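You operate a simulated robot arm through the tools that you are given. There is no shell and no other tool. Be economical: measure what you need, move in short steps, check, and stop when the job is done.

Carry out the task below with a simulated two-armed robot. There is one attempt and no reset: what you move stays moved.

TASK
Run the short belt at 6 m/min until a tray rests against the lowered gate, then stop it.
Fine: free the lock, switch on, lower the gate and reset before you start; leave the power on.

The check looks at the end state, three seconds after you hand in, the way a careful person would. Anything else that was tipped, shoved, dropped, spilled or broken makes it a failure.

THE ROBOT
Two 7-joint arms with fingered hands on one trunk that stands fixed in place. Base frame: the origin is at the foot of the trunk, x ahead of it, y to its left, z up; the work surface is at about z = 0.86. Readings come in m, degrees, newtons and seconds.
The left shoulder is at [0.071, 0.172, 1.402], the right one opposite. Payload 5 kg a hand.
Tool frame (each hand has its own): the origin (TCP) lies between the finger pads and is the grasp point; the fingertips stand 0.043 m ahead of it; z points along the fingers, y is the line along which they close. Largest opening 0.144 m; the body of the gripper starts 0.05 m behind the TCP. The gripper is a hand of 5 fingers: y runs from the thumb to the fingers, the wrist lies at [-0.021, -0.124, -0.221] in the tool frame, and closing takes about 1.5 s.
Orientation is told as [roll, pitch, yaw] about the base's x, y, z axes, in that order, counted from this pose: with the fingers straight down and the wrist toward the robot, the tool's x, y and z point along [0, 1, 0], [1, 0, 0] and [0, 0, -1] of the base frame.

THE INTERFACE
- The arms move only by the tool arm_command. It takes "left_steps", "right_steps" or both (then of equal length, played together; a hand with none holds still); each is a list of rows, each an object of numbers (a shift or turn left out is 0, a gripper value left out holds the last): "tx", "ty", "tz": the shift along the base's x, y, z in units of 25 mm (1.0 is 25 mm); "rx", "ry", "rz": the turn, a rotation vector about the base's x, y, z in units of 4 degrees (1.0 is 4 degrees); "gripper": the gripper command, from -1 (fully open) to 1 (shut), values between in proportion. In form: [{"tx": .., "ty": .., "tz": .., "rx": .., "ry": .., "rz": .., "gripper": ..}, ...]. A call has 1 to 8 rows; each row shifts and turns the commanded pose from where the row before left it. A call with a number of a shift or a turn outside -1 to 1 is refused whole. Each row takes 0.2 s and may step no farther than 0.05 m and 8.6 degrees from the row before; otherwise, or with a gripper value out of range, the whole call is refused. A pose out of reach is approached as far as the arm can. The call stops where the force on the tool passes 70 N (or 10 N more than at its start, if that is more) or the arm is blocked; 0.2 s more then pass. Each finger travels about 0.045 m/s and halts on what it meets, pressing with about 25 N; the grip force reading is that of the motor and also rises with nothing between the fingers. The clock runs only during rows and for 0.2 s after the last one: add rows that do not move to give the fingers time. It gives the time, the measured TCP pose, the force on the tool (base axes), the opening and the grip force at its end, in the units of the frame above (readings bear some noise), with the torque about the TCP (base axes, N m) and any sound that the robot's microphone picked up.
- Cameras (640 x 400 px; columns grow to the right, rows downward): "scene" is now at [0.1331, 0.0381, 1.6451]; the picture's right is [0.42, -0.91, 0.00], its down [-0.44, -0.21, -0.87] and it looks along [0.79, 0.37, -0.49] (base axes); focal length 214 px, centre (320, 200). "left" rides on the left gripper at [-0.086, -0.108, -0.168] in its tool frame; the picture's right is [-0.80, -0.28, 0.53], its down [0.54, -0.73, 0.42] and it looks along [0.27, 0.63, 0.73] (tool axes); focal length 275 px, centre (320, 200). "right" rides on the right gripper at [0.086, -0.108, -0.168] in its tool frame; the picture's right is [-0.80, 0.28, -0.53], its down [-0.54, -0.73, 0.42] and it looks along [-0.27, 0.63, 0.73] (tool axes); focal length 275 px, centre (320, 200). There is no depth. A picture from a camera that has moved, and an enlarged one, comes with that camera's place and axes in the base frame and with its lens.
- camera(camera): a new picture of that camera. No time passes.
- slide_trunk(by): slides the trunk up (or, below 0, down) by that many m; the arms and the scene camera ride with it, the base frame stays. It gives what a move gives, with no picture.
- grasp_type(shape, hand): the hand has 5 fingers and takes this shape, open, in about a second: jaw (thumb against the fingers, like two jaws); tri (thumb and two fingers); tip (a fingertip pinch); poke (one finger out to press); point (the index stretched); flat (the hand flat); cup (the hand cupped); fist (a fist). The gripper value then closes the fingers along that shape, each until it touches; the sizes above hold for jaw. It gives what a move gives, with no picture.
- pan_tilt(pan, tilt): turns the head with the scene camera to pan (to the left, within 86 degrees either way) and tilt (down, from -29 to 69), counted from straight ahead of the robot. It gives what a move gives.
- enlarge(camera, box): a new picture of the part [left, top, right, bottom] of that camera's present view, enlarged. No time passes.
- job_done(): hands the job in; it is judged then, once.

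Work in short steps. Places have to be worked out from the pictures, the camera data and where the tool is seen: move nearer, look again, correct. Check each grasp and each placing, and mend what went wrong. You have 120 turns and 94 pictures in all, those below and enlarged ones among them. Open the grippers and draw the arms clear of the work before you hand the job in, unless the task says otherwise; then end with one line.

The tools are called after "Call:" as a command line: name --argument value ..., lists and objects as JSON in quotes. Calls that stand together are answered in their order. arm_command: Moves the arms, as the interface text tells. Its arguments: {"type":"object","properties":{"left_steps":{"type":"array"},"right_steps":{"type":"array"}},"required":[]} The other tools are called the same way: slide_trunk (by) slides the trunk up or down; grasp_type (shape, hand) gives the hand a shape; pan_tilt (pan, tilt) turns the head that bears the scene camera; camera (camera) takes a picture; enlarge (camera, box) takes an enlarged picture of a part of a camera's view; job_done () hands the job in.

At the start:

```text
time: 0.0
left_tcp_pos: [0.4846, 0.6935, 1.5388]
left_orientation: [0.1, 0.0, -0.1]
left_contact_force: [0.4, 0.1, -0.2]
left_wrist_torque: [0.01, 0.0, 0.0]
left_gripper_width: 0.1436
left_gripper_force: 0.0
left_shape: jaw
right_tcp_pos: [0.8288, 0.0837, 1.5309]
right_orientation: [0.0, 0.1, 0.0]
right_contact_force: [0.2, 0.0, 0.5]
right_wrist_torque: [0.0, 0.02, -0.01]
right_gripper_width: 0.1436
right_gripper_force: 0.1
right_shape: jaw
trunk travel left (down, up): [-0.5, 0.44]
head pan, tilt: [24.9, 29.2]
```

scene: 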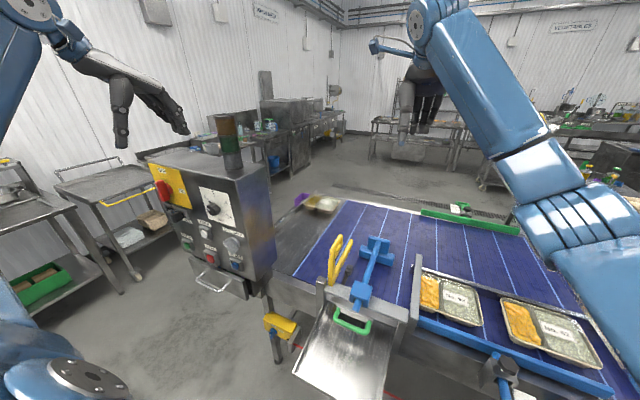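
right: 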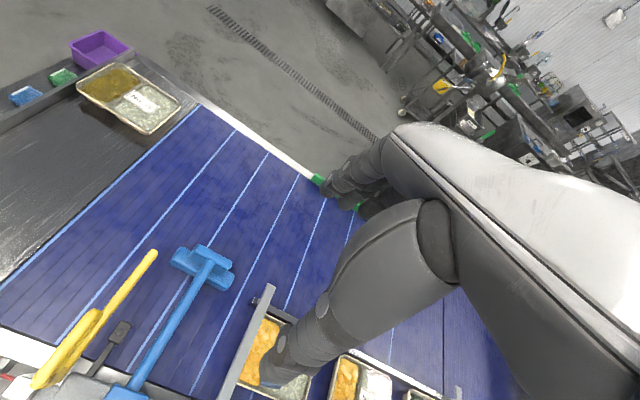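
left: 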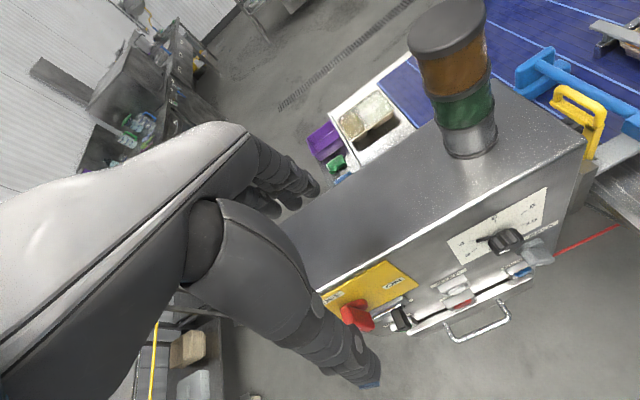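

The panel, belt and gate are in view. I'll enlarge the panel and the gate region to read the controls.

Call:
enlarge --camera "scene" --box '[140, 130, 290, 310]'

Call:
enlarge --camera "left" --box '[300, 150, 600, 350]'

Call:
enlarge --camera "scene" --box '[260, 190, 620, 400]'

```text
2.22 times, centred on (215, 220) of scene
camera zoom: at [0.1331, 0.0381, 1.6451], right [0.42, -0.91, 0.0], down [-0.44, -0.21, -0.87], along [0.79, 0.37, -0.49], focal length 477 px, centre (553, 156)
```

zoom: 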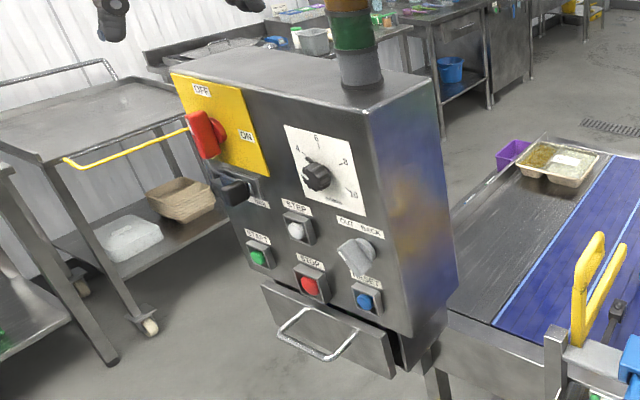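

```text
2.00 times, centred on (450, 250) of left
camera zoom: at [0.3763, 0.6091, 1.7071], right [-0.28, -0.8, -0.53], down [-0.73, 0.54, -0.42], along [0.63, 0.27, -0.73], focal length 551 px, centre (60, 100)
```

zoom: 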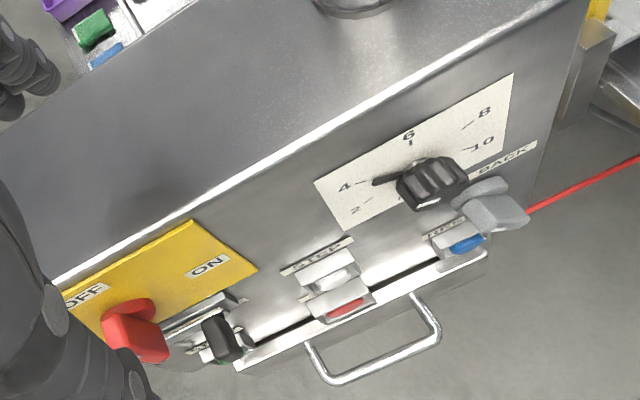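

```text
1.78 times, centred on (440, 295) of scene
camera zoom: at [0.1331, 0.0381, 1.6451], right [0.42, -0.91, 0.0], down [-0.44, -0.21, -0.87], along [0.79, 0.37, -0.49], focal length 381 px, centre (107, 31)
```

zoom: 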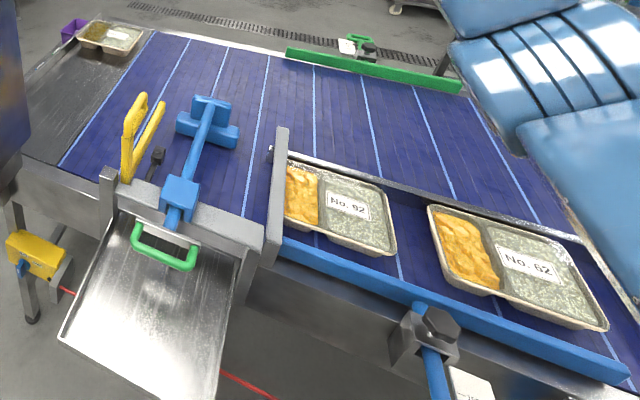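

I need a better view of the belt's hardware to identify the gate. I'll turn the head to the right and down.

Call:
pan_tilt --pan -2 --tilt 42

Call:
camera --camera "scene"

Call:
enlarge --camera "right" --box '[0, 200, 460, 400]'

```text
time: 0.9
left_tcp_pos: [0.4852, 0.6943, 1.5375]
left_orientation: [0.1, -0.1, -0.1]
left_contact_force: [0.2, 0.4, -0.7]
left_wrist_torque: [0.01, -0.01, 0.02]
left_gripper_width: 0.1437
left_gripper_force: 0.1
left_shape: jaw
right_tcp_pos: [0.8293, 0.0836, 1.5311]
right_orientation: [0.0, -0.1, 0.0]
right_contact_force: [0.2, -0.7, 0.3]
right_wrist_torque: [0.0, 0.03, 0.01]
right_gripper_width: 0.1435
right_gripper_force: 0.1
right_shape: jaw
trunk travel left (down, up): [-0.5, 0.44]
head pan, tilt: [-2.0, 42.0]
```

```text
87 pictures are left
camera scene: at [0.1344, -0.0029, 1.6257], right [-0.03, -1.0, 0.0], down [-0.67, 0.02, -0.74], along [0.74, -0.03, -0.67], focal length 214 px, centre (320, 200)
```

scene: 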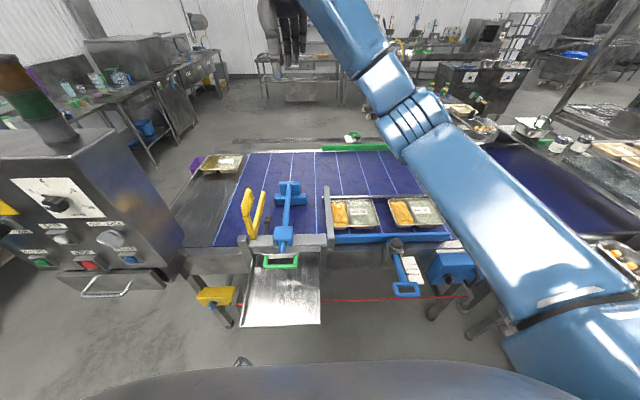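

```text
1.39 times, centred on (230, 300) of right
camera zoom: at [0.7211, 0.1689, 1.6983], right [0.28, -0.8, 0.53], down [-0.73, -0.54, -0.42], along [0.63, -0.27, -0.73], focal length 383 px, centre (445, 61)
```

zoom: 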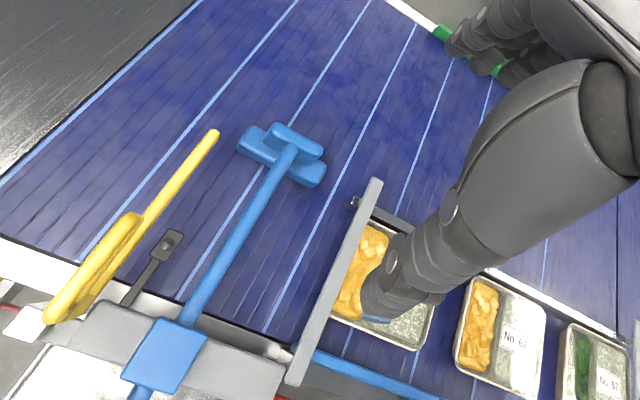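

Enlarging the gate area and the hardware at the near side of the belt.

Call:
enlarge --camera "scene" --box '[180, 150, 340, 250]'

Call:
enlarge --camera "scene" --box '[180, 230, 500, 330]'

Call:
enlarge --camera "scene" --box '[0, 150, 160, 300]'

```text
4.00 times, centred on (260, 200) of scene
camera zoom: at [0.1344, -0.0029, 1.6257], right [-0.03, -1.0, 0.0], down [-0.67, 0.02, -0.74], along [0.74, -0.03, -0.67], focal length 858 px, centre (560, 200)
```

zoom: 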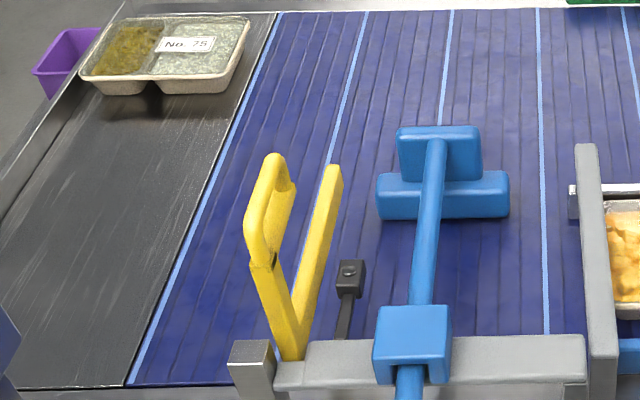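

```text
2.00 times, centred on (340, 280) of scene
camera zoom: at [0.1344, -0.0029, 1.6257], right [-0.03, -1.0, 0.0], down [-0.67, 0.02, -0.74], along [0.74, -0.03, -0.67], focal length 429 px, centre (280, 40)
```

zoom: 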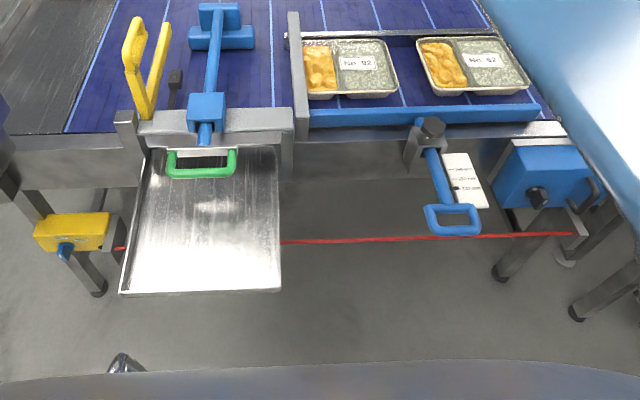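

```text
2.67 times, centred on (80, 225) of scene
camera zoom: at [0.1344, -0.0029, 1.6257], right [-0.03, -1.0, 0.0], down [-0.67, 0.02, -0.74], along [0.74, -0.03, -0.67], focal length 572 px, centre (960, 133)
```

zoom: 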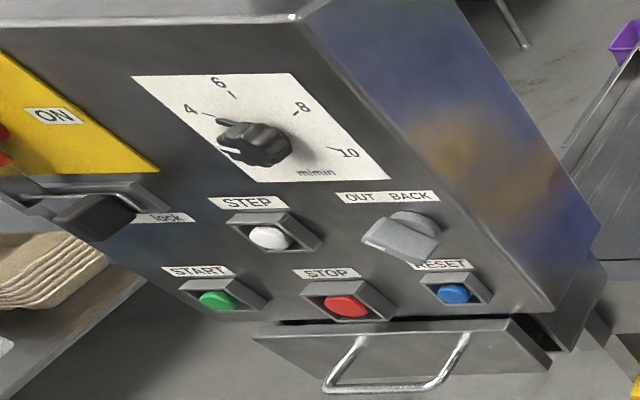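

The yellow L‑shaped part (base ≈[0.70, 0.25, 0.9]) looks like the gate; I want to see it from the right side. I'll bring the right hand back and yaw it so its camera looks at the gate.

Call:
arm_command --right_steps '[{"tx": -0.575, "ty": -0.45, "tz": -0.4, "rz": 0.94}, {"tx": -0.575, "ty": -0.45, "tz": -0.4, "rz": 0.94}, {"tx": -0.575, "ty": -0.45, "tz": -0.4, "rz": 0.94}, {"tx": -0.575, "ty": -0.45, "tz": -0.4, "rz": 0.94}, {"tx": -0.575, "ty": -0.45, "tz": -0.4, "rz": 0.94}, {"tx": -0.575, "ty": -0.45, "tz": -0.4, "rz": 0.94}, {"tx": -0.575, "ty": -0.45, "tz": -0.4, "rz": 0.94}, {"tx": -0.575, "ty": -0.45, "tz": -0.4, "rz": 0.94}]'

Call:
arm_command --right_steps '[{"tx": -0.575, "ty": -0.45, "tz": -0.4, "rz": 0.94}, {"tx": -0.575, "ty": -0.45, "tz": -0.4, "rz": 0.94}, {"tx": -0.575, "ty": -0.45, "tz": -0.4, "rz": 0.94}, {"tx": -0.575, "ty": -0.45, "tz": -0.4, "rz": 0.94}, {"tx": -0.575, "ty": -0.45, "tz": -0.4, "rz": 0.94}, {"tx": -0.575, "ty": -0.45, "tz": -0.4, "rz": 0.94}, {"tx": -0.575, "ty": -0.45, "tz": -0.4, "rz": 0.94}, {"tx": -0.575, "ty": -0.45, "tz": -0.4, "rz": 0.94}]'

Call:
camera --camera "right"

Call:
camera --camera "scene"

```text
time: 2.7
left_tcp_pos: [0.4839, 0.6932, 1.5388]
left_orientation: [0.0, 0.0, 0.0]
left_contact_force: [0.7, -0.7, 0.1]
left_wrist_torque: [0.07, -0.01, -0.01]
left_gripper_width: 0.1435
left_gripper_force: 0.1
left_shape: jaw
right_tcp_pos: [0.7137, -0.0079, 1.4525]
right_orientation: [0.0, 0.1, 30.1]
right_contact_force: [-0.2, 0.3, -0.5]
right_wrist_torque: [-0.01, 0.01, 0.02]
right_gripper_width: 0.1437
right_gripper_force: 0.0
right_shape: jaw
trunk travel left (down, up): [-0.5, 0.44]
head pan, tilt: [-2.0, 42.0]
```

```text
time: 4.5
left_tcp_pos: [0.4839, 0.6918, 1.5392]
left_orientation: [0.1, 0.0, 0.0]
left_contact_force: [-1.3, -0.4, -0.8]
left_wrist_torque: [0.05, -0.05, 0.02]
left_gripper_width: 0.1437
left_gripper_force: 0.0
left_shape: jaw
right_tcp_pos: [0.5966, -0.0972, 1.3717]
right_orientation: [0.1, 0.0, 60.2]
right_contact_force: [0.7, -0.4, 0.4]
right_wrist_torque: [0.0, -0.03, 0.0]
right_gripper_width: 0.1438
right_gripper_force: 0.0
right_shape: jaw
trunk travel left (down, up): [-0.5, 0.44]
head pan, tilt: [-2.0, 42.0]
```

```text
82 pictures are left
camera right: at [0.4688, -0.1486, 1.5394], right [0.83, -0.15, 0.53], down [0.11, -0.9, -0.42], along [0.54, 0.41, -0.73], focal length 275 px, centre (320, 200)
```

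right: 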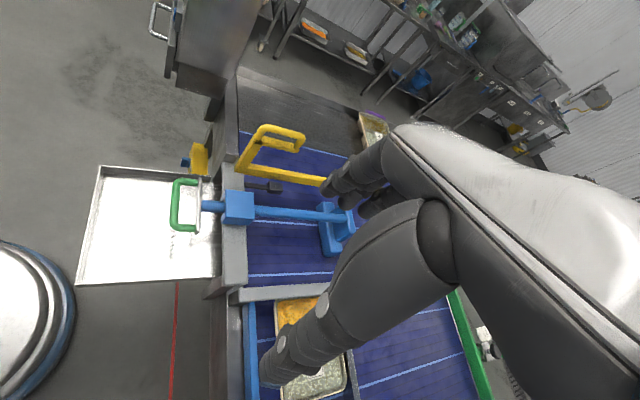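

```text
81 pictures are left
camera scene: at [0.1336, -0.0048, 1.6258], right [-0.04, -1.0, 0.0], down [-0.67, 0.02, -0.74], along [0.74, -0.03, -0.67], focal length 214 px, centre (320, 200)
```

scene: 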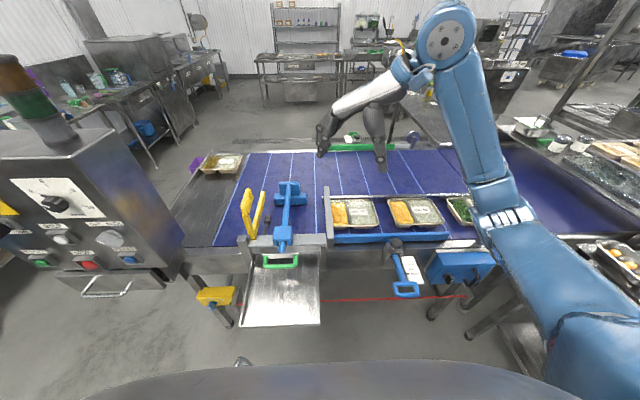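

Looking closer at the yellow gate and the gray bar at the lane's exit.

Call:
enlarge --camera "right" --box '[160, 110, 360, 235]'

Call:
enlarge --camera "scene" --box '[220, 170, 400, 280]'

Call:
enlarge --camera "right" --box '[200, 230, 400, 400]'

```text
3.20 times, centred on (260, 172) of right
camera zoom: at [0.4688, -0.1486, 1.5394], right [0.83, -0.15, 0.53], down [0.11, -0.9, -0.42], along [0.54, 0.41, -0.73], focal length 881 px, centre (512, 288)
```

zoom: 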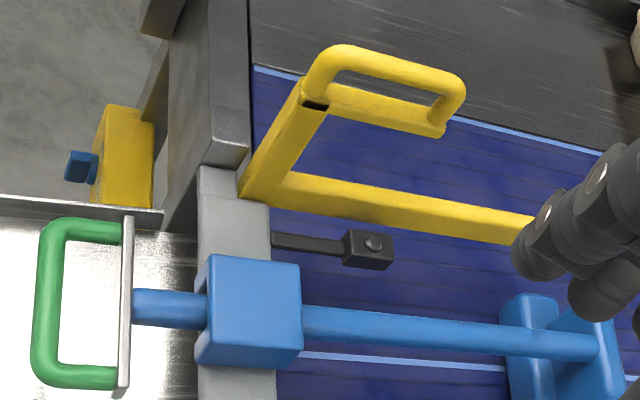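

```text
3.56 times, centred on (310, 225) of scene
camera zoom: at [0.1336, -0.0048, 1.6258], right [-0.04, -1.0, 0.0], down [-0.67, 0.02, -0.74], along [0.74, -0.03, -0.67], focal length 763 px, centre (356, 111)
```

zoom: 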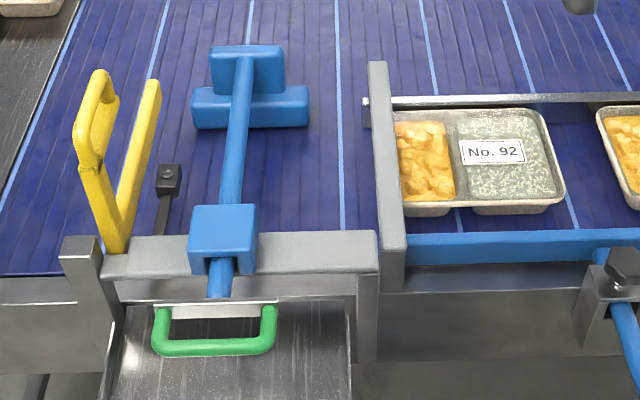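

```text
2.35 times, centred on (300, 315) of right
camera zoom: at [0.4688, -0.1486, 1.5394], right [0.83, -0.15, 0.53], down [0.11, -0.9, -0.42], along [0.54, 0.41, -0.73], focal length 648 px, centre (367, -71)
```

zoom: 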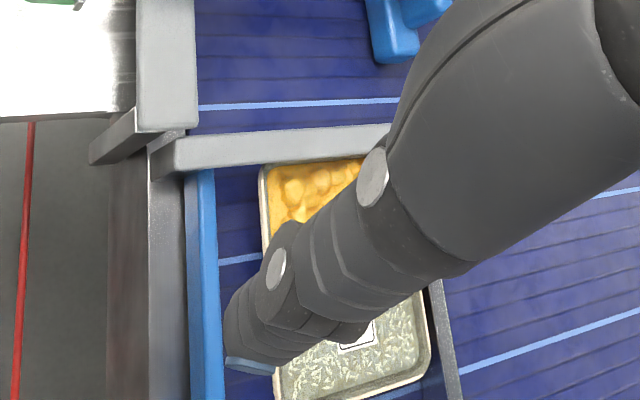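

Gate: yellow bar horizontal at z≈0.96, above tray height (tray top ≈0.895), with a handle at z≈1.06–1.1; likely it gets pushed straight down. Now I'll study the panel; pan the head toward it.

Call:
pan_tilt --pan 58 --tilt 28

Call:
enlarge --camera "scene" --box '[240, 120, 400, 220]'

Call:
camera --camera "scene"

```text
time: 5.8
left_tcp_pos: [0.4844, 0.6944, 1.5385]
left_orientation: [-0.1, 0.0, 0.0]
left_contact_force: [-0.1, -0.5, -0.4]
left_wrist_torque: [0.03, 0.0, -0.01]
left_gripper_width: 0.1434
left_gripper_force: 0.1
left_shape: jaw
right_tcp_pos: [0.5977, -0.096, 1.3716]
right_orientation: [0.0, -0.1, 60.1]
right_contact_force: [-0.2, 0.9, 0.8]
right_wrist_torque: [0.02, 0.0, 0.0]
right_gripper_width: 0.1439
right_gripper_force: 0.0
right_shape: jaw
trunk travel left (down, up): [-0.5, 0.44]
head pan, tilt: [58.0, 28.0]
```

```text
4.00 times, centred on (320, 170) of scene
camera zoom: at [0.0991, 0.0769, 1.6471], right [0.85, -0.53, 0.0], down [-0.25, -0.4, -0.88], along [0.47, 0.75, -0.47], focal length 858 px, centre (320, 320)
```

zoom: 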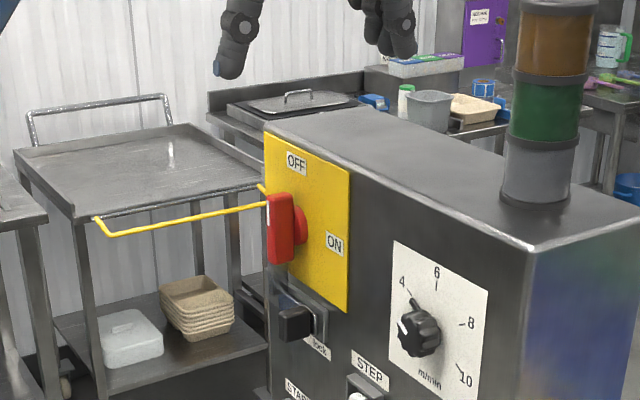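

```text
76 pictures are left
camera scene: at [0.0991, 0.0769, 1.6471], right [0.85, -0.53, 0.0], down [-0.25, -0.4, -0.88], along [0.47, 0.75, -0.47], focal length 214 px, centre (320, 200)
```

scene: 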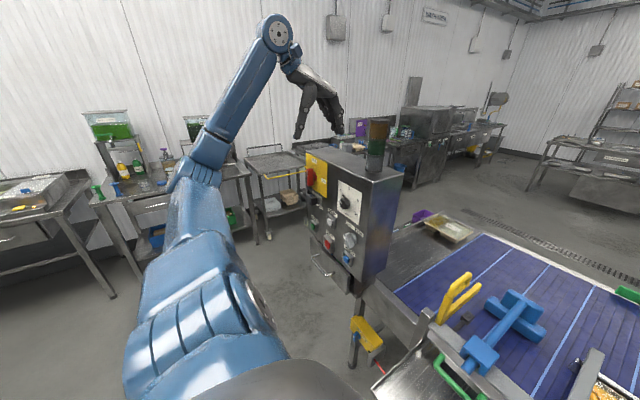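

Zooming on the lock and the lower buttons.

Call:
enlarge --camera "scene" --box '[295, 165, 345, 225]'

Call:
enlarge --camera "scene" --box '[300, 200, 390, 290]'

Call:
enlarge --camera "left" --box '[310, 260, 450, 350]'

```text
6.67 times, centred on (320, 195) of scene
camera zoom: at [0.0991, 0.0769, 1.6471], right [0.85, -0.53, 0.0], down [-0.25, -0.4, -0.88], along [0.47, 0.75, -0.47], focal length 1430 px, centre (320, 233)
```

zoom: 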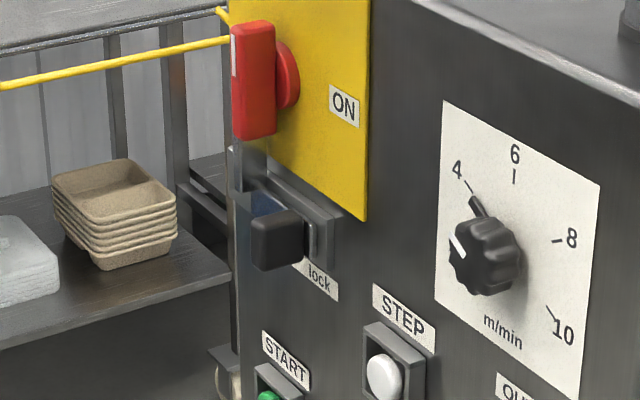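

```text
4.44 times, centred on (345, 245) of scene
camera zoom: at [0.0991, 0.0769, 1.6471], right [0.85, -0.53, 0.0], down [-0.25, -0.4, -0.88], along [0.47, 0.75, -0.47], focal length 953 px, centre (209, 0)
```

zoom: 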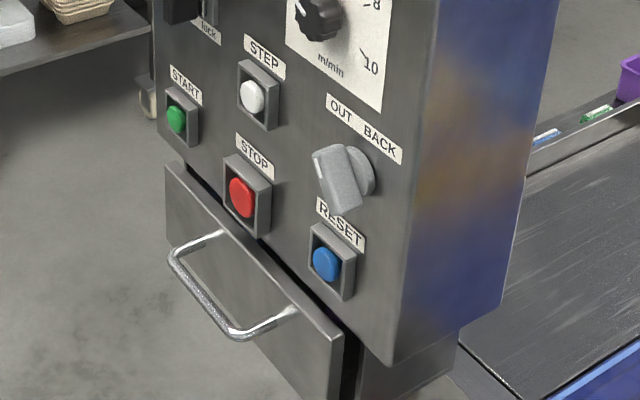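

```text
4.44 times, centred on (380, 305) of left
camera zoom: at [0.3761, 0.6087, 1.7072], right [-0.28, -0.8, -0.53], down [-0.73, 0.54, -0.42], along [0.63, 0.27, -0.73], focal length 1224 px, centre (53, -267)
```

zoom: 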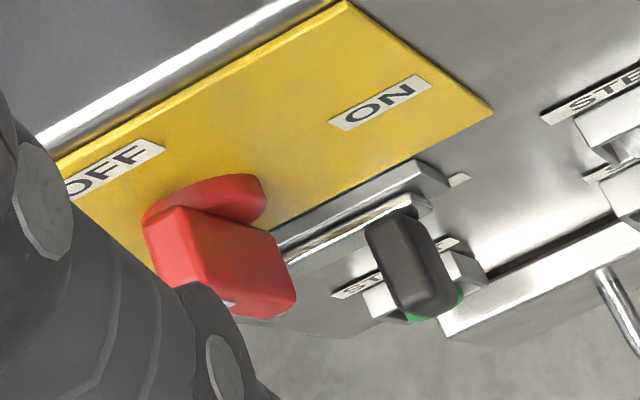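

The lock's black knob is at ≈[0.473, 0.724, 1.25] beneath the red handle (≈[0.47, 0.757, 1.34]). I'll back the left hand off and turn it to point forward (+x), lowering it so its camera sees the panel.

Call:
arm_command --left_steps '[{"tx": -1, "ry": -0.94}, {"tx": -1, "ry": -0.94}, {"tx": -1, "ry": -0.94}, {"tx": -1, "ry": -0.94}, {"tx": -1, "ry": -0.94}, {"tx": -1, "ry": -0.94}, {"tx": -1, "ry": -0.94}, {"tx": -1, "ry": -0.94}]'

Call:
arm_command --left_steps '[{"tx": -0.2, "tz": -0.9, "ry": -0.94}, {"tx": -0.2, "tz": -0.9, "ry": -0.94}, {"tx": -0.2, "tz": -0.9, "ry": -0.94}, {"tx": -0.2, "tz": -0.9, "ry": -0.94}, {"tx": -0.2, "tz": -0.9, "ry": -0.94}, {"tx": -0.2, "tz": -0.9, "ry": -0.94}, {"tx": -0.2, "tz": -0.9, "ry": -0.94}, {"tx": -0.2, "tz": -0.9, "ry": -0.94}]'

Call:
arm_command --left_steps '[{"tz": -0.9, "ry": -0.94}, {"tz": -0.9, "ry": -0.94}, {"tz": -0.9, "ry": -0.94}, {"tz": -0.9, "ry": -0.94}, {"tz": -0.9, "ry": -0.94}, {"tz": -0.9, "ry": -0.94}, {"tz": -0.9, "ry": -0.94}, {"tz": -0.9, "ry": -0.94}]'

Call:
camera --camera "left"

Call:
camera --camera "scene"

```text
time: 7.6
left_tcp_pos: [0.2839, 0.694, 1.5363]
left_orientation: [-0.1, -30.1, -0.1]
left_contact_force: [-0.4, 0.6, 0.2]
left_wrist_torque: [-0.01, -0.05, -0.02]
left_gripper_width: 0.1438
left_gripper_force: 0.0
left_shape: jaw
right_tcp_pos: [0.5953, -0.0956, 1.3709]
right_orientation: [0.0, 0.0, 60.1]
right_contact_force: [-0.5, 1.1, -0.1]
right_wrist_torque: [0.0, 0.0, -0.01]
right_gripper_width: 0.1436
right_gripper_force: 0.0
right_shape: jaw
trunk travel left (down, up): [-0.5, 0.44]
head pan, tilt: [58.0, 28.0]
```

```text
time: 9.4
left_tcp_pos: [0.2455, 0.693, 1.3595]
left_orientation: [0.1, -60.2, -0.2]
left_contact_force: [-0.2, -0.1, 0.1]
left_wrist_torque: [0.03, 0.01, 0.01]
left_gripper_width: 0.144
left_gripper_force: 0.0
left_shape: jaw
right_tcp_pos: [0.5974, -0.0948, 1.3709]
right_orientation: [0.0, -0.1, 60.2]
right_contact_force: [0.3, -0.6, -0.1]
right_wrist_torque: [0.03, -0.01, 0.03]
right_gripper_width: 0.1437
right_gripper_force: 0.0
right_shape: jaw
trunk travel left (down, up): [-0.5, 0.44]
head pan, tilt: [58.0, 28.0]
```

```text
time: 11.2
left_tcp_pos: [0.2454, 0.6926, 1.179]
left_orientation: [169.2, -89.6, -169.2]
left_contact_force: [0.1, -0.1, 0.5]
left_wrist_torque: [0.02, 0.03, 0.02]
left_gripper_width: 0.1438
left_gripper_force: 0.1
left_shape: jaw
right_tcp_pos: [0.598, -0.0947, 1.3714]
right_orientation: [-0.1, 0.0, 60.1]
right_contact_force: [0.1, 0.5, -0.1]
right_wrist_torque: [-0.03, -0.01, 0.01]
right_gripper_width: 0.1439
right_gripper_force: 0.0
right_shape: jaw
trunk travel left (down, up): [-0.5, 0.44]
head pan, tilt: [58.0, 28.0]
```

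```text
72 pictures are left
camera left: at [0.079, 0.6084, 1.0695], right [0.54, -0.8, -0.28], down [0.43, 0.54, -0.72], along [0.73, 0.27, 0.63], focal length 275 px, centre (320, 200)
```

left: 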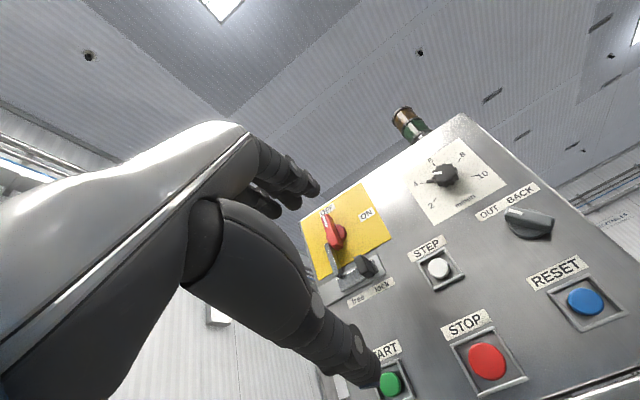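

```text
71 pictures are left
camera scene: at [0.0994, 0.0772, 1.6471], right [0.85, -0.53, 0.0], down [-0.25, -0.4, -0.88], along [0.47, 0.75, -0.47], focal length 214 px, centre (320, 200)
```

scene: 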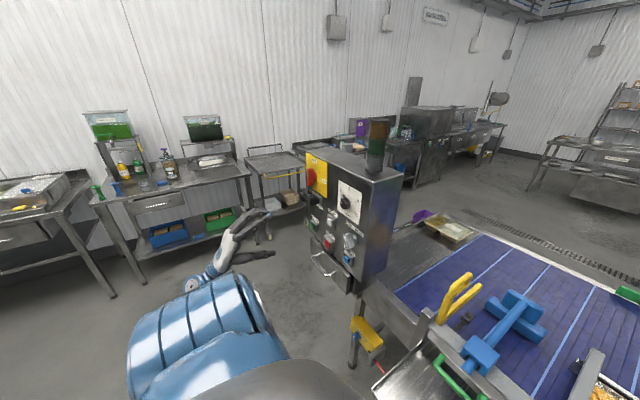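

Great view: the lock has "free" on the left and "lock" on the right. Zooming to confirm it and the other controls.

Call:
enlarge --camera "left" --box '[290, 170, 410, 310]'

Call:
enlarge --camera "left" --box '[390, 120, 610, 260]'

```text
2.86 times, centred on (350, 240) of left
camera zoom: at [0.079, 0.6084, 1.0695], right [0.54, -0.8, -0.28], down [0.43, 0.54, -0.72], along [0.73, 0.27, 0.63], focal length 786 px, centre (234, 86)
```

zoom: 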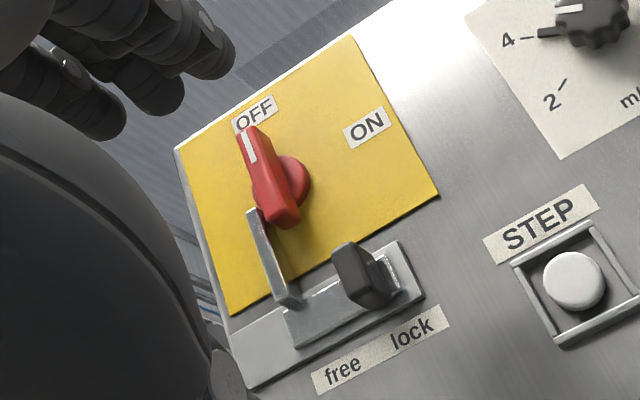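

```text
2.86 times, centred on (500, 190) of left
camera zoom: at [0.079, 0.6084, 1.0695], right [0.54, -0.8, -0.28], down [0.43, 0.54, -0.72], along [0.73, 0.27, 0.63], focal length 786 px, centre (-194, 229)
```

zoom: 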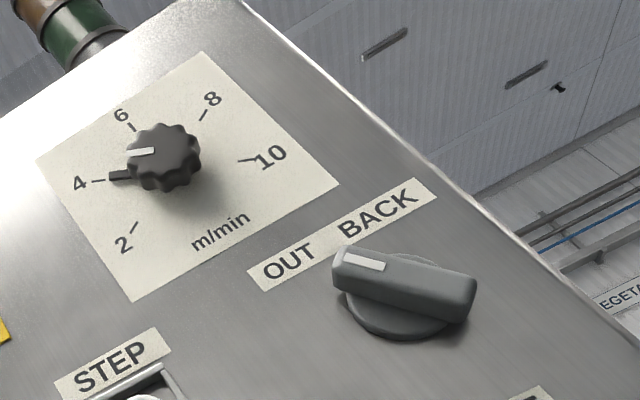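

The lock must slide left (+y) to "free"; selector is already at OUT; dial at 4, needs 6. I'll set the left hand to poke and look at where the fingertip is.

Call:
grasp_type --hand "left" --shape "poke"

Call:
camera --camera "left"

Call:
enlarge --camera "scene" --box '[200, 150, 400, 290]'

```text
time: 12.1
left_tcp_pos: [0.2448, 0.6934, 1.179]
left_orientation: [172.2, -89.9, -172.2]
left_contact_force: [-0.4, 0.2, -0.8]
left_wrist_torque: [0.03, 0.0, -0.02]
left_gripper_width: 0.0
left_gripper_force: 0.0
left_shape: poke
right_tcp_pos: [0.5974, -0.0949, 1.3704]
right_orientation: [0.0, 0.0, 60.1]
right_contact_force: [-0.5, -0.5, 0.6]
right_wrist_torque: [0.03, 0.0, -0.03]
right_gripper_width: 0.1436
right_gripper_force: 0.0
right_shape: jaw
trunk travel left (down, up): [-0.5, 0.44]
head pan, tilt: [58.0, 28.0]
```

```text
68 pictures are left
camera left: at [0.0786, 0.6083, 1.0702], right [0.53, -0.8, -0.28], down [0.43, 0.54, -0.72], along [0.73, 0.27, 0.63], focal length 275 px, centre (320, 200)
```

left: 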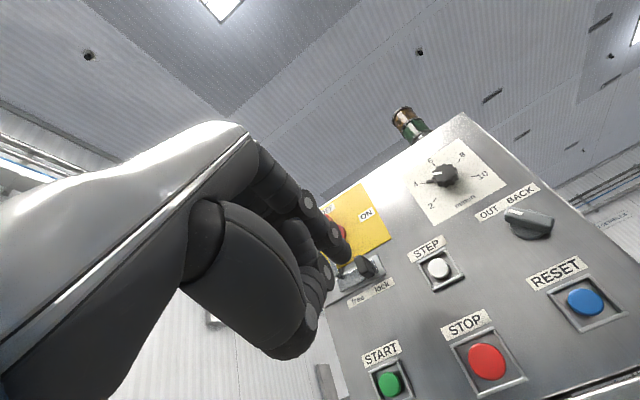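

```text
2.86 times, centred on (300, 220) of scene
camera zoom: at [0.099, 0.0769, 1.6471], right [0.85, -0.53, 0.0], down [-0.25, -0.4, -0.88], along [0.47, 0.75, -0.47], focal length 613 px, centre (377, 143)
```

zoom: 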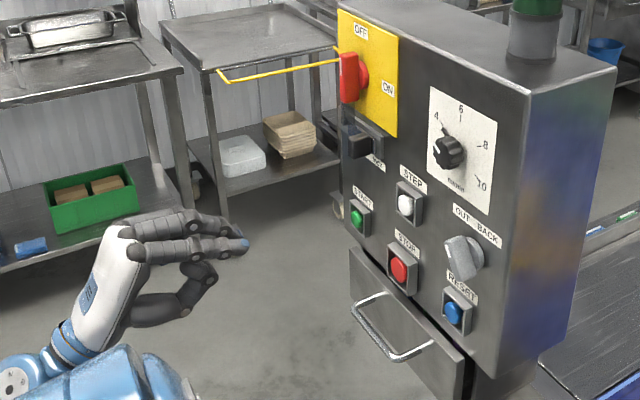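

Fingertip is ≈TCP + [0.042, −0.009, 0.005]. I'll bring it to just short of the panel, right of the lock knob.

Call:
arm_command --left_steps '[{"tx": 0.9, "tz": 0.44}, {"tx": 0.9, "tz": 0.44}, {"tx": 0.9, "tz": 0.44}, {"tx": 0.9, "tz": 0.44}, {"tx": 0.9, "tz": 0.44}, {"tx": 0.9, "tz": 0.44}, {"tx": 0.8}, {}]'

Call:
enlarge --camera "scene" --box '[270, 150, 370, 230]'

Call:
enlarge --camera "left" --box '[240, 150, 440, 300]'

```text
time: 13.9
left_tcp_pos: [0.3988, 0.6965, 1.2455]
left_orientation: [172.9, -89.7, -173.0]
left_contact_force: [0.3, -0.7, -0.4]
left_wrist_torque: [-0.02, -0.02, 0.0]
left_gripper_width: 0.0
left_gripper_force: 0.0
left_shape: poke
right_tcp_pos: [0.5968, -0.094, 1.3722]
right_orientation: [-0.1, 0.0, 60.1]
right_contact_force: [0.1, 0.0, 0.8]
right_wrist_torque: [-0.01, 0.02, 0.04]
right_gripper_width: 0.1434
right_gripper_force: 0.0
right_shape: jaw
trunk travel left (down, up): [-0.5, 0.44]
head pan, tilt: [58.0, 28.0]
```

```text
5.00 times, centred on (320, 190) of scene
camera zoom: at [0.0985, 0.0771, 1.6472], right [0.85, -0.53, 0.0], down [-0.25, -0.4, -0.88], along [0.47, 0.75, -0.47], focal length 1072 px, centre (320, 250)
```

zoom: 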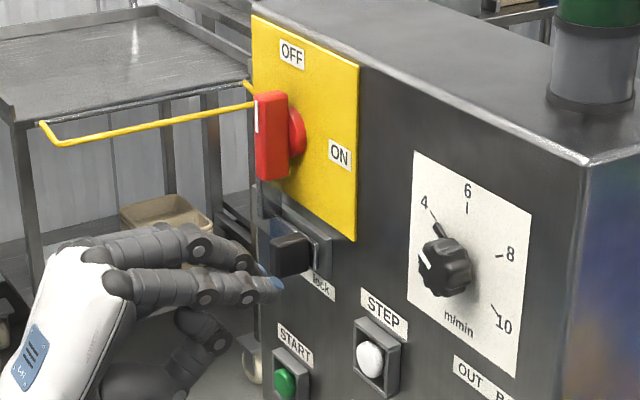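

```text
2.67 times, centred on (340, 225) of left
camera zoom: at [0.233, 0.6111, 1.1368], right [0.54, -0.8, -0.28], down [0.43, 0.54, -0.72], along [0.73, 0.27, 0.63], focal length 734 px, centre (267, 133)
```

zoom: 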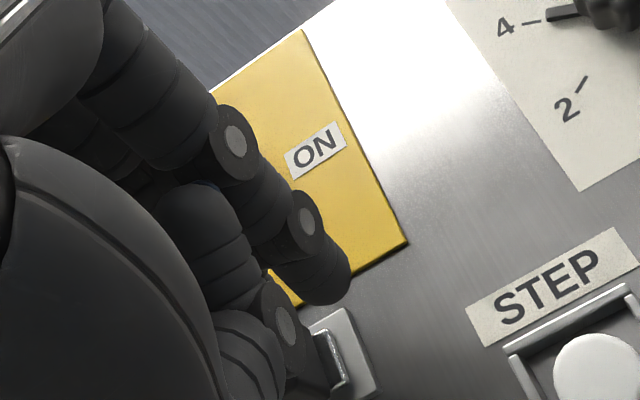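

Fingertip is at ≈[0.441, 0.687, 1.246]; knob front at ≈[0.475, 0.727, 1.246], panel face at x≈0.502. Advance 45 mm beside the knob.

Call:
arm_command --left_steps '[{"tx": 0.6}, {"tx": 0.6}, {"tx": 0.6}, {}]'

Call:
enlarge --camera "scene" --box '[270, 150, 370, 230]'

```text
time: 14.9
left_tcp_pos: [0.4429, 0.6935, 1.2436]
left_orientation: [172.8, -89.7, -172.8]
left_contact_force: [-0.6, -1.1, -1.7]
left_wrist_torque: [0.0, 0.0, -0.03]
left_gripper_width: 0.0
left_gripper_force: 0.1
left_shape: poke
right_tcp_pos: [0.5965, -0.0951, 1.3705]
right_orientation: [0.0, 0.0, 60.0]
right_contact_force: [-0.8, 0.7, 1.2]
right_wrist_torque: [0.01, 0.03, 0.02]
right_gripper_width: 0.1436
right_gripper_force: 0.1
right_shape: jaw
trunk travel left (down, up): [-0.5, 0.44]
head pan, tilt: [58.0, 28.0]
```

```text
5.00 times, centred on (320, 190) of scene
camera zoom: at [0.0986, 0.0768, 1.6472], right [0.85, -0.53, 0.0], down [-0.25, -0.4, -0.88], along [0.47, 0.75, -0.47], focal length 1072 px, centre (320, 250)
```

zoom: 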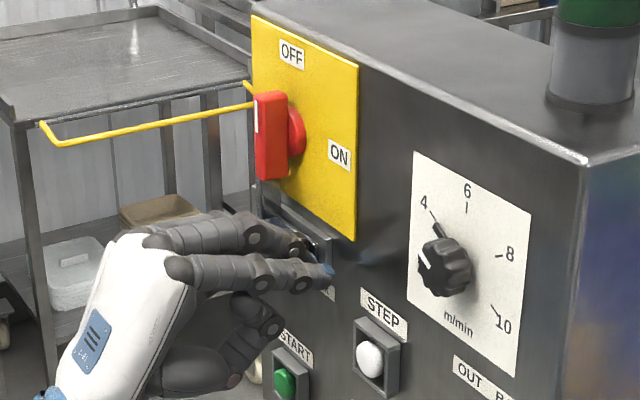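

In place with no contact. Push left (+y) in small steps.

Call:
arm_command --left_steps '[{"ty": 0.4}, {"ty": 0.4}, {"ty": 0.4}, {"ty": 0.4}, {"ty": 0.4}, {}]'

Call:
enlarge --camera "left" --box '[240, 100, 440, 300]'

Call:
enlarge --camera "scene" --box '[290, 165, 350, 215]'

```text
time: 16.4
left_tcp_pos: [0.4447, 0.7327, 1.2479]
left_orientation: [95.5, -89.3, -97.2]
left_contact_force: [-12.9, -69.0, -8.6]
left_wrist_torque: [-0.19, 0.26, -2.01]
left_gripper_width: 0.0
left_gripper_force: 0.0
left_shape: poke
right_tcp_pos: [0.5971, -0.0945, 1.3716]
right_orientation: [0.1, -0.2, 60.5]
right_contact_force: [0.6, 1.1, -0.1]
right_wrist_torque: [-0.15, -0.01, 0.04]
right_gripper_width: 0.1439
right_gripper_force: 0.1
right_shape: jaw
trunk travel left (down, up): [-0.5, 0.44]
head pan, tilt: [58.0, 28.0]
stopped in row 6 (left hand): the force on the tool passed its limit (the readings are from after the stop); the commanded pose is now the measured one
```

```text
2.00 times, centred on (340, 200) of left
camera zoom: at [0.276, 0.6542, 1.1392], right [0.51, -0.81, -0.29], down [0.44, 0.54, -0.72], along [0.74, 0.24, 0.63], focal length 551 px, centre (280, 200)
```

zoom: 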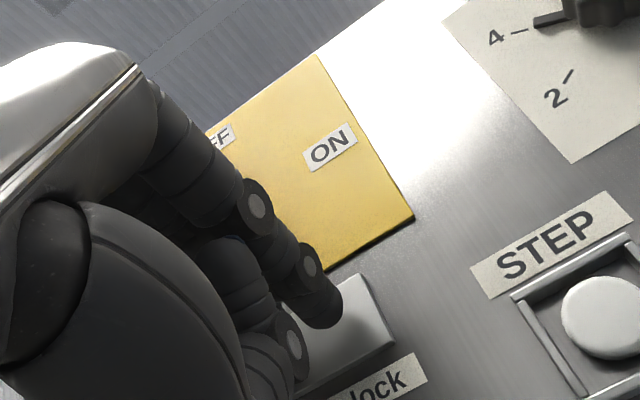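

```text
8.00 times, centred on (320, 190) of scene
camera zoom: at [0.0984, 0.0707, 1.6475], right [0.85, -0.53, 0.0], down [-0.25, -0.39, -0.88], along [0.47, 0.75, -0.47], focal length 1716 px, centre (320, 280)
```

zoom: 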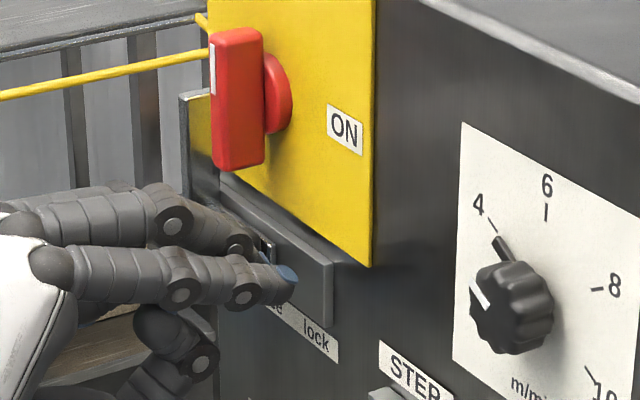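

The bolt has moved and hit an end stop. Back off right and then away, and verify.

Call:
arm_command --left_steps '[{"ty": -0.5}, {"tx": -1}, {"tx": -1}, {"tx": -1}, {"tx": -1}, {"tx": -1, "tz": -0.6}, {"tz": -1}, {"tz": -1}]'

Call:
enlarge --camera "left" --box '[280, 130, 480, 310]'

Call:
enlarge --camera "scene" --box '[290, 150, 370, 215]'

```text
time: 18.2
left_tcp_pos: [0.3207, 0.7309, 1.1797]
left_orientation: [113.6, -89.7, -114.2]
left_contact_force: [-0.2, -0.2, -0.5]
left_wrist_torque: [-0.02, 0.05, -0.01]
left_gripper_width: 0.0001
left_gripper_force: 0.1
left_shape: poke
right_tcp_pos: [0.5986, -0.092, 1.372]
right_orientation: [0.0, 0.0, 60.4]
right_contact_force: [0.0, -0.1, -0.3]
right_wrist_torque: [-0.02, -0.01, 0.01]
right_gripper_width: 0.1439
right_gripper_force: 0.2
right_shape: jaw
trunk travel left (down, up): [-0.5, 0.44]
head pan, tilt: [58.0, 28.0]
```

```text
2.22 times, centred on (380, 220) of left
camera zoom: at [0.153, 0.6479, 1.0713], right [0.53, -0.8, -0.29], down [0.43, 0.54, -0.72], along [0.73, 0.26, 0.63], focal length 612 px, centre (187, 156)
```

zoom: 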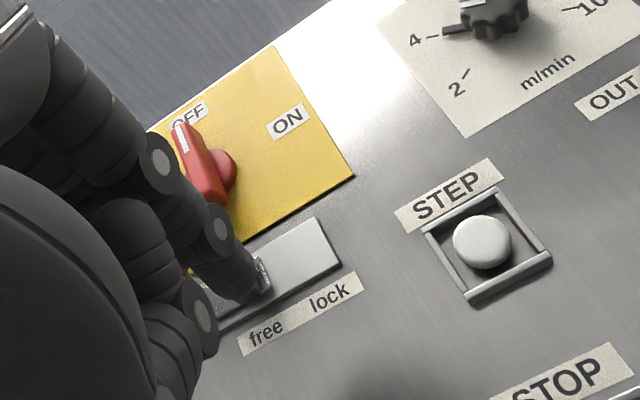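

```text
6.15 times, centred on (330, 182) of scene
camera zoom: at [0.0988, 0.0773, 1.6472], right [0.85, -0.53, 0.0], down [-0.25, -0.4, -0.88], along [0.47, 0.75, -0.47], focal length 1320 px, centre (258, 308)
```

zoom: 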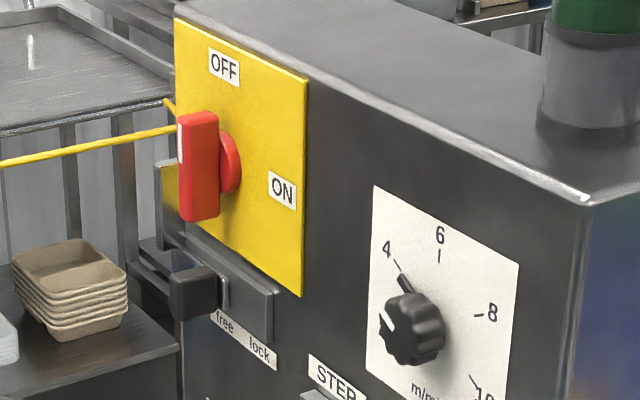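

Lock is at "free". Next, the red handle (block centre ≈[0.48, 0.758, 1.337]): I'll push its top end to the right with the fingertip. First, pre-position left of the top end.

Call:
arm_command --left_steps '[{"tz": 0.9, "ty": 0.35}, {"tz": 0.9, "ty": 0.35}, {"tz": 0.9, "ty": 0.35}, {"tz": 0.9, "ty": 0.35}, {"tz": 0.9, "ty": 0.35}, {"tz": 0.9, "ty": 0.35}, {"tz": 0.9, "ty": 0.35, "tx": 1}, {"tz": 0.8, "ty": 0.35, "tx": 1}]'

Call:
arm_command --left_steps '[{"tx": 0.6}, {}]'

Call:
enlarge --camera "scene" --box '[280, 130, 360, 195]'

Call:
enlarge --camera "left" --box '[240, 150, 440, 330]'

```text
time: 20.0
left_tcp_pos: [0.3705, 0.7983, 1.3582]
left_orientation: [113.7, -89.8, -114.4]
left_contact_force: [0.6, -0.2, -0.1]
left_wrist_torque: [0.0, -0.02, -0.02]
left_gripper_width: 0.0001
left_gripper_force: 0.0
left_shape: poke
right_tcp_pos: [0.5987, -0.0921, 1.3705]
right_orientation: [0.0, 0.0, 60.3]
right_contact_force: [0.8, 0.0, -0.7]
right_wrist_torque: [-0.01, 0.06, -0.02]
right_gripper_width: 0.1437
right_gripper_force: 0.0
right_shape: jaw
trunk travel left (down, up): [-0.5, 0.44]
head pan, tilt: [58.0, 28.0]
```

```text
time: 20.6
left_tcp_pos: [0.3851, 0.7975, 1.3578]
left_orientation: [114.2, -89.7, -114.9]
left_contact_force: [-0.4, -0.3, 0.0]
left_wrist_torque: [0.01, 0.0, 0.01]
left_gripper_width: 0.0
left_gripper_force: 0.0
left_shape: poke
right_tcp_pos: [0.5983, -0.0919, 1.3727]
right_orientation: [0.0, 0.1, 60.3]
right_contact_force: [-0.6, -1.5, -0.4]
right_wrist_torque: [-0.02, 0.05, 0.0]
right_gripper_width: 0.1439
right_gripper_force: 0.1
right_shape: jaw
trunk travel left (down, up): [-0.5, 0.44]
head pan, tilt: [58.0, 28.0]
```

```text
6.15 times, centred on (320, 162) of scene
camera zoom: at [0.099, 0.0772, 1.6471], right [0.85, -0.53, 0.0], down [-0.25, -0.4, -0.88], along [0.47, 0.75, -0.47], focal length 1320 px, centre (320, 431)
```

zoom: 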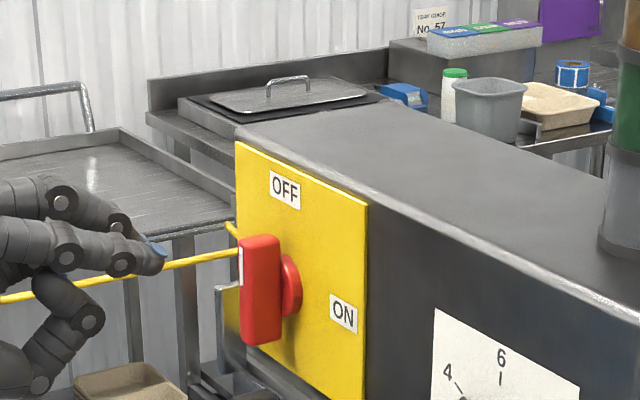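

```text
2.22 times, centred on (340, 240) of left
camera zoom: at [0.2172, 0.7155, 1.2489], right [0.53, -0.8, -0.29], down [0.43, 0.54, -0.72], along [0.73, 0.26, 0.63], focal length 612 px, centre (276, 111)
```

zoom: 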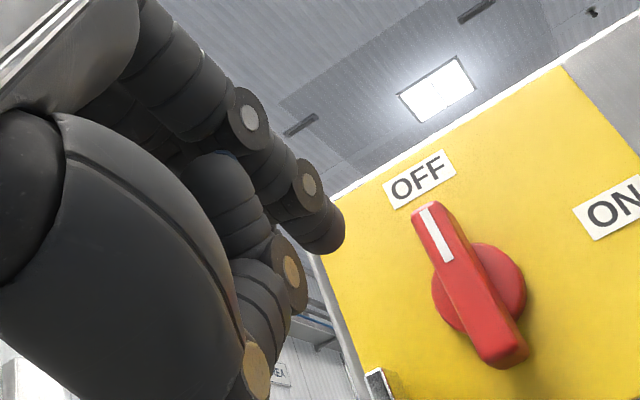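

Fingertip is left of the handle's top. Advance 53 mm along x, then look at force.

Call:
arm_command --left_steps '[{"tx": 0.7}, {"tx": 0.7}, {"tx": 0.7}, {}]'

Call:
enlarge --camera "scene" --box '[280, 130, 360, 195]'

Call:
enlarge --camera "left" --box '[240, 150, 440, 330]'

```text
time: 21.6
left_tcp_pos: [0.4381, 0.8014, 1.3552]
left_orientation: [112.8, -89.8, -113.5]
left_contact_force: [-0.4, 1.2, 0.1]
left_wrist_torque: [-0.01, -0.01, 0.0]
left_gripper_width: 0.0
left_gripper_force: 0.1
left_shape: poke
right_tcp_pos: [0.5978, -0.0932, 1.3714]
right_orientation: [-0.1, -0.1, 60.3]
right_contact_force: [-0.7, -0.4, 0.0]
right_wrist_torque: [0.02, 0.0, -0.01]
right_gripper_width: 0.1437
right_gripper_force: 0.0
right_shape: jaw
trunk travel left (down, up): [-0.5, 0.44]
head pan, tilt: [58.0, 28.0]
```

```text
6.15 times, centred on (320, 162) of scene
camera zoom: at [0.099, 0.0772, 1.6471], right [0.85, -0.53, 0.0], down [-0.25, -0.4, -0.88], along [0.47, 0.75, -0.47], focal length 1320 px, centre (320, 431)
```

zoom: 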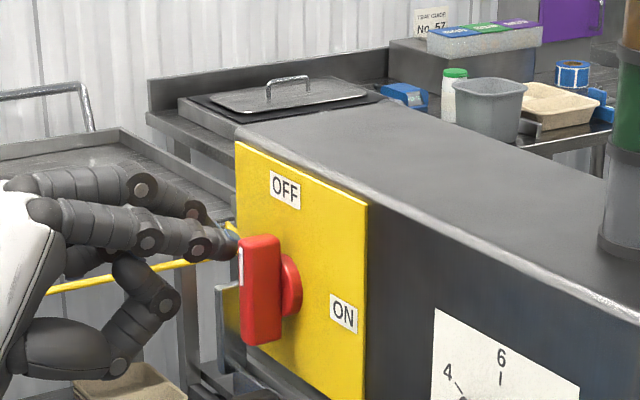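

```text
2.22 times, centred on (340, 240) of left
camera zoom: at [0.2703, 0.7182, 1.2472], right [0.53, -0.8, -0.29], down [0.43, 0.54, -0.72], along [0.73, 0.26, 0.63], focal length 612 px, centre (276, 111)
```

zoom: 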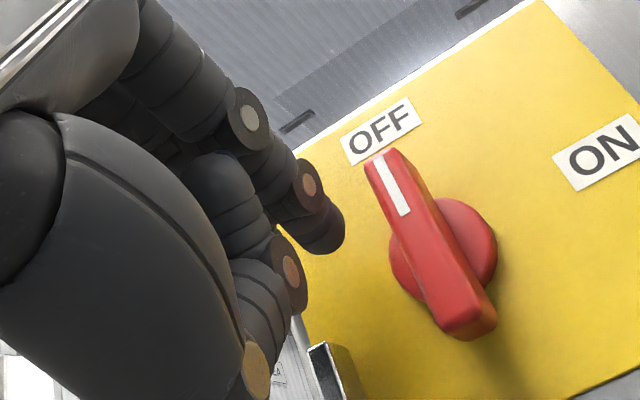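

Now sweep along an arc: push the top of the handle right, then down.

Call:
arm_command --left_steps '[{"ty": -0.5, "tz": -0.15}, {"ty": -0.6, "tz": 0.2}, {"ty": -0.6, "tz": 0.05}, {"ty": -0.5, "tz": -0.25}, {"ty": -0.3, "tz": -0.35}, {}]'

Call:
enlarge --camera "scene" --box '[280, 130, 360, 195]'

Call:
enlarge --camera "left" --box '[240, 150, 440, 330]'

```text
time: 23.0
left_tcp_pos: [0.4364, 0.7377, 1.3463]
left_orientation: [137.7, -89.5, -138.2]
left_contact_force: [6.2, 17.1, 26.5]
left_wrist_torque: [0.03, -0.87, 0.54]
left_gripper_width: 0.0
left_gripper_force: 0.0
left_shape: poke
right_tcp_pos: [0.5973, -0.0927, 1.3719]
right_orientation: [-0.1, 0.1, 60.3]
right_contact_force: [0.2, -0.3, 0.1]
right_wrist_torque: [0.02, -0.03, -0.04]
right_gripper_width: 0.1436
right_gripper_force: 0.1
right_shape: jaw
trunk travel left (down, up): [-0.5, 0.44]
head pan, tilt: [58.0, 28.0]
```

```text
6.15 times, centred on (320, 162) of scene
camera zoom: at [0.0984, 0.0767, 1.6476], right [0.85, -0.53, 0.0], down [-0.25, -0.4, -0.88], along [0.47, 0.75, -0.47], focal length 1320 px, centre (320, 431)
```

zoom: 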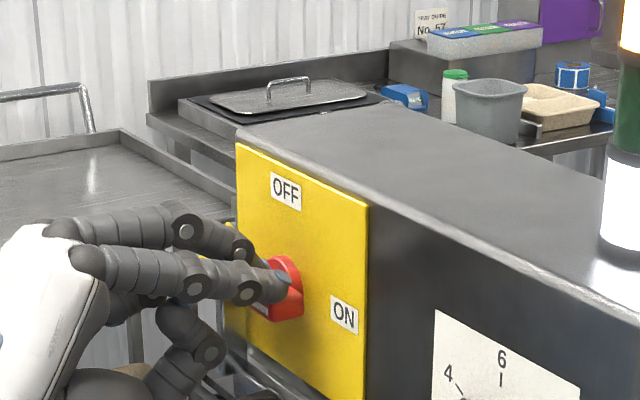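

```text
2.22 times, centred on (340, 240) of left
camera zoom: at [0.2693, 0.655, 1.2386], right [0.53, -0.8, -0.29], down [0.43, 0.54, -0.72], along [0.73, 0.26, 0.63], focal length 612 px, centre (276, 111)
```

zoom: 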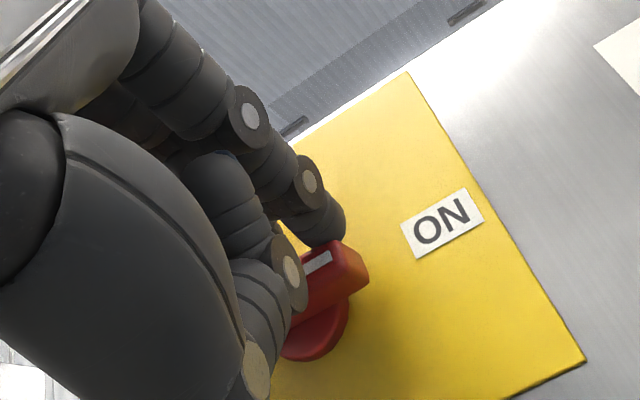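

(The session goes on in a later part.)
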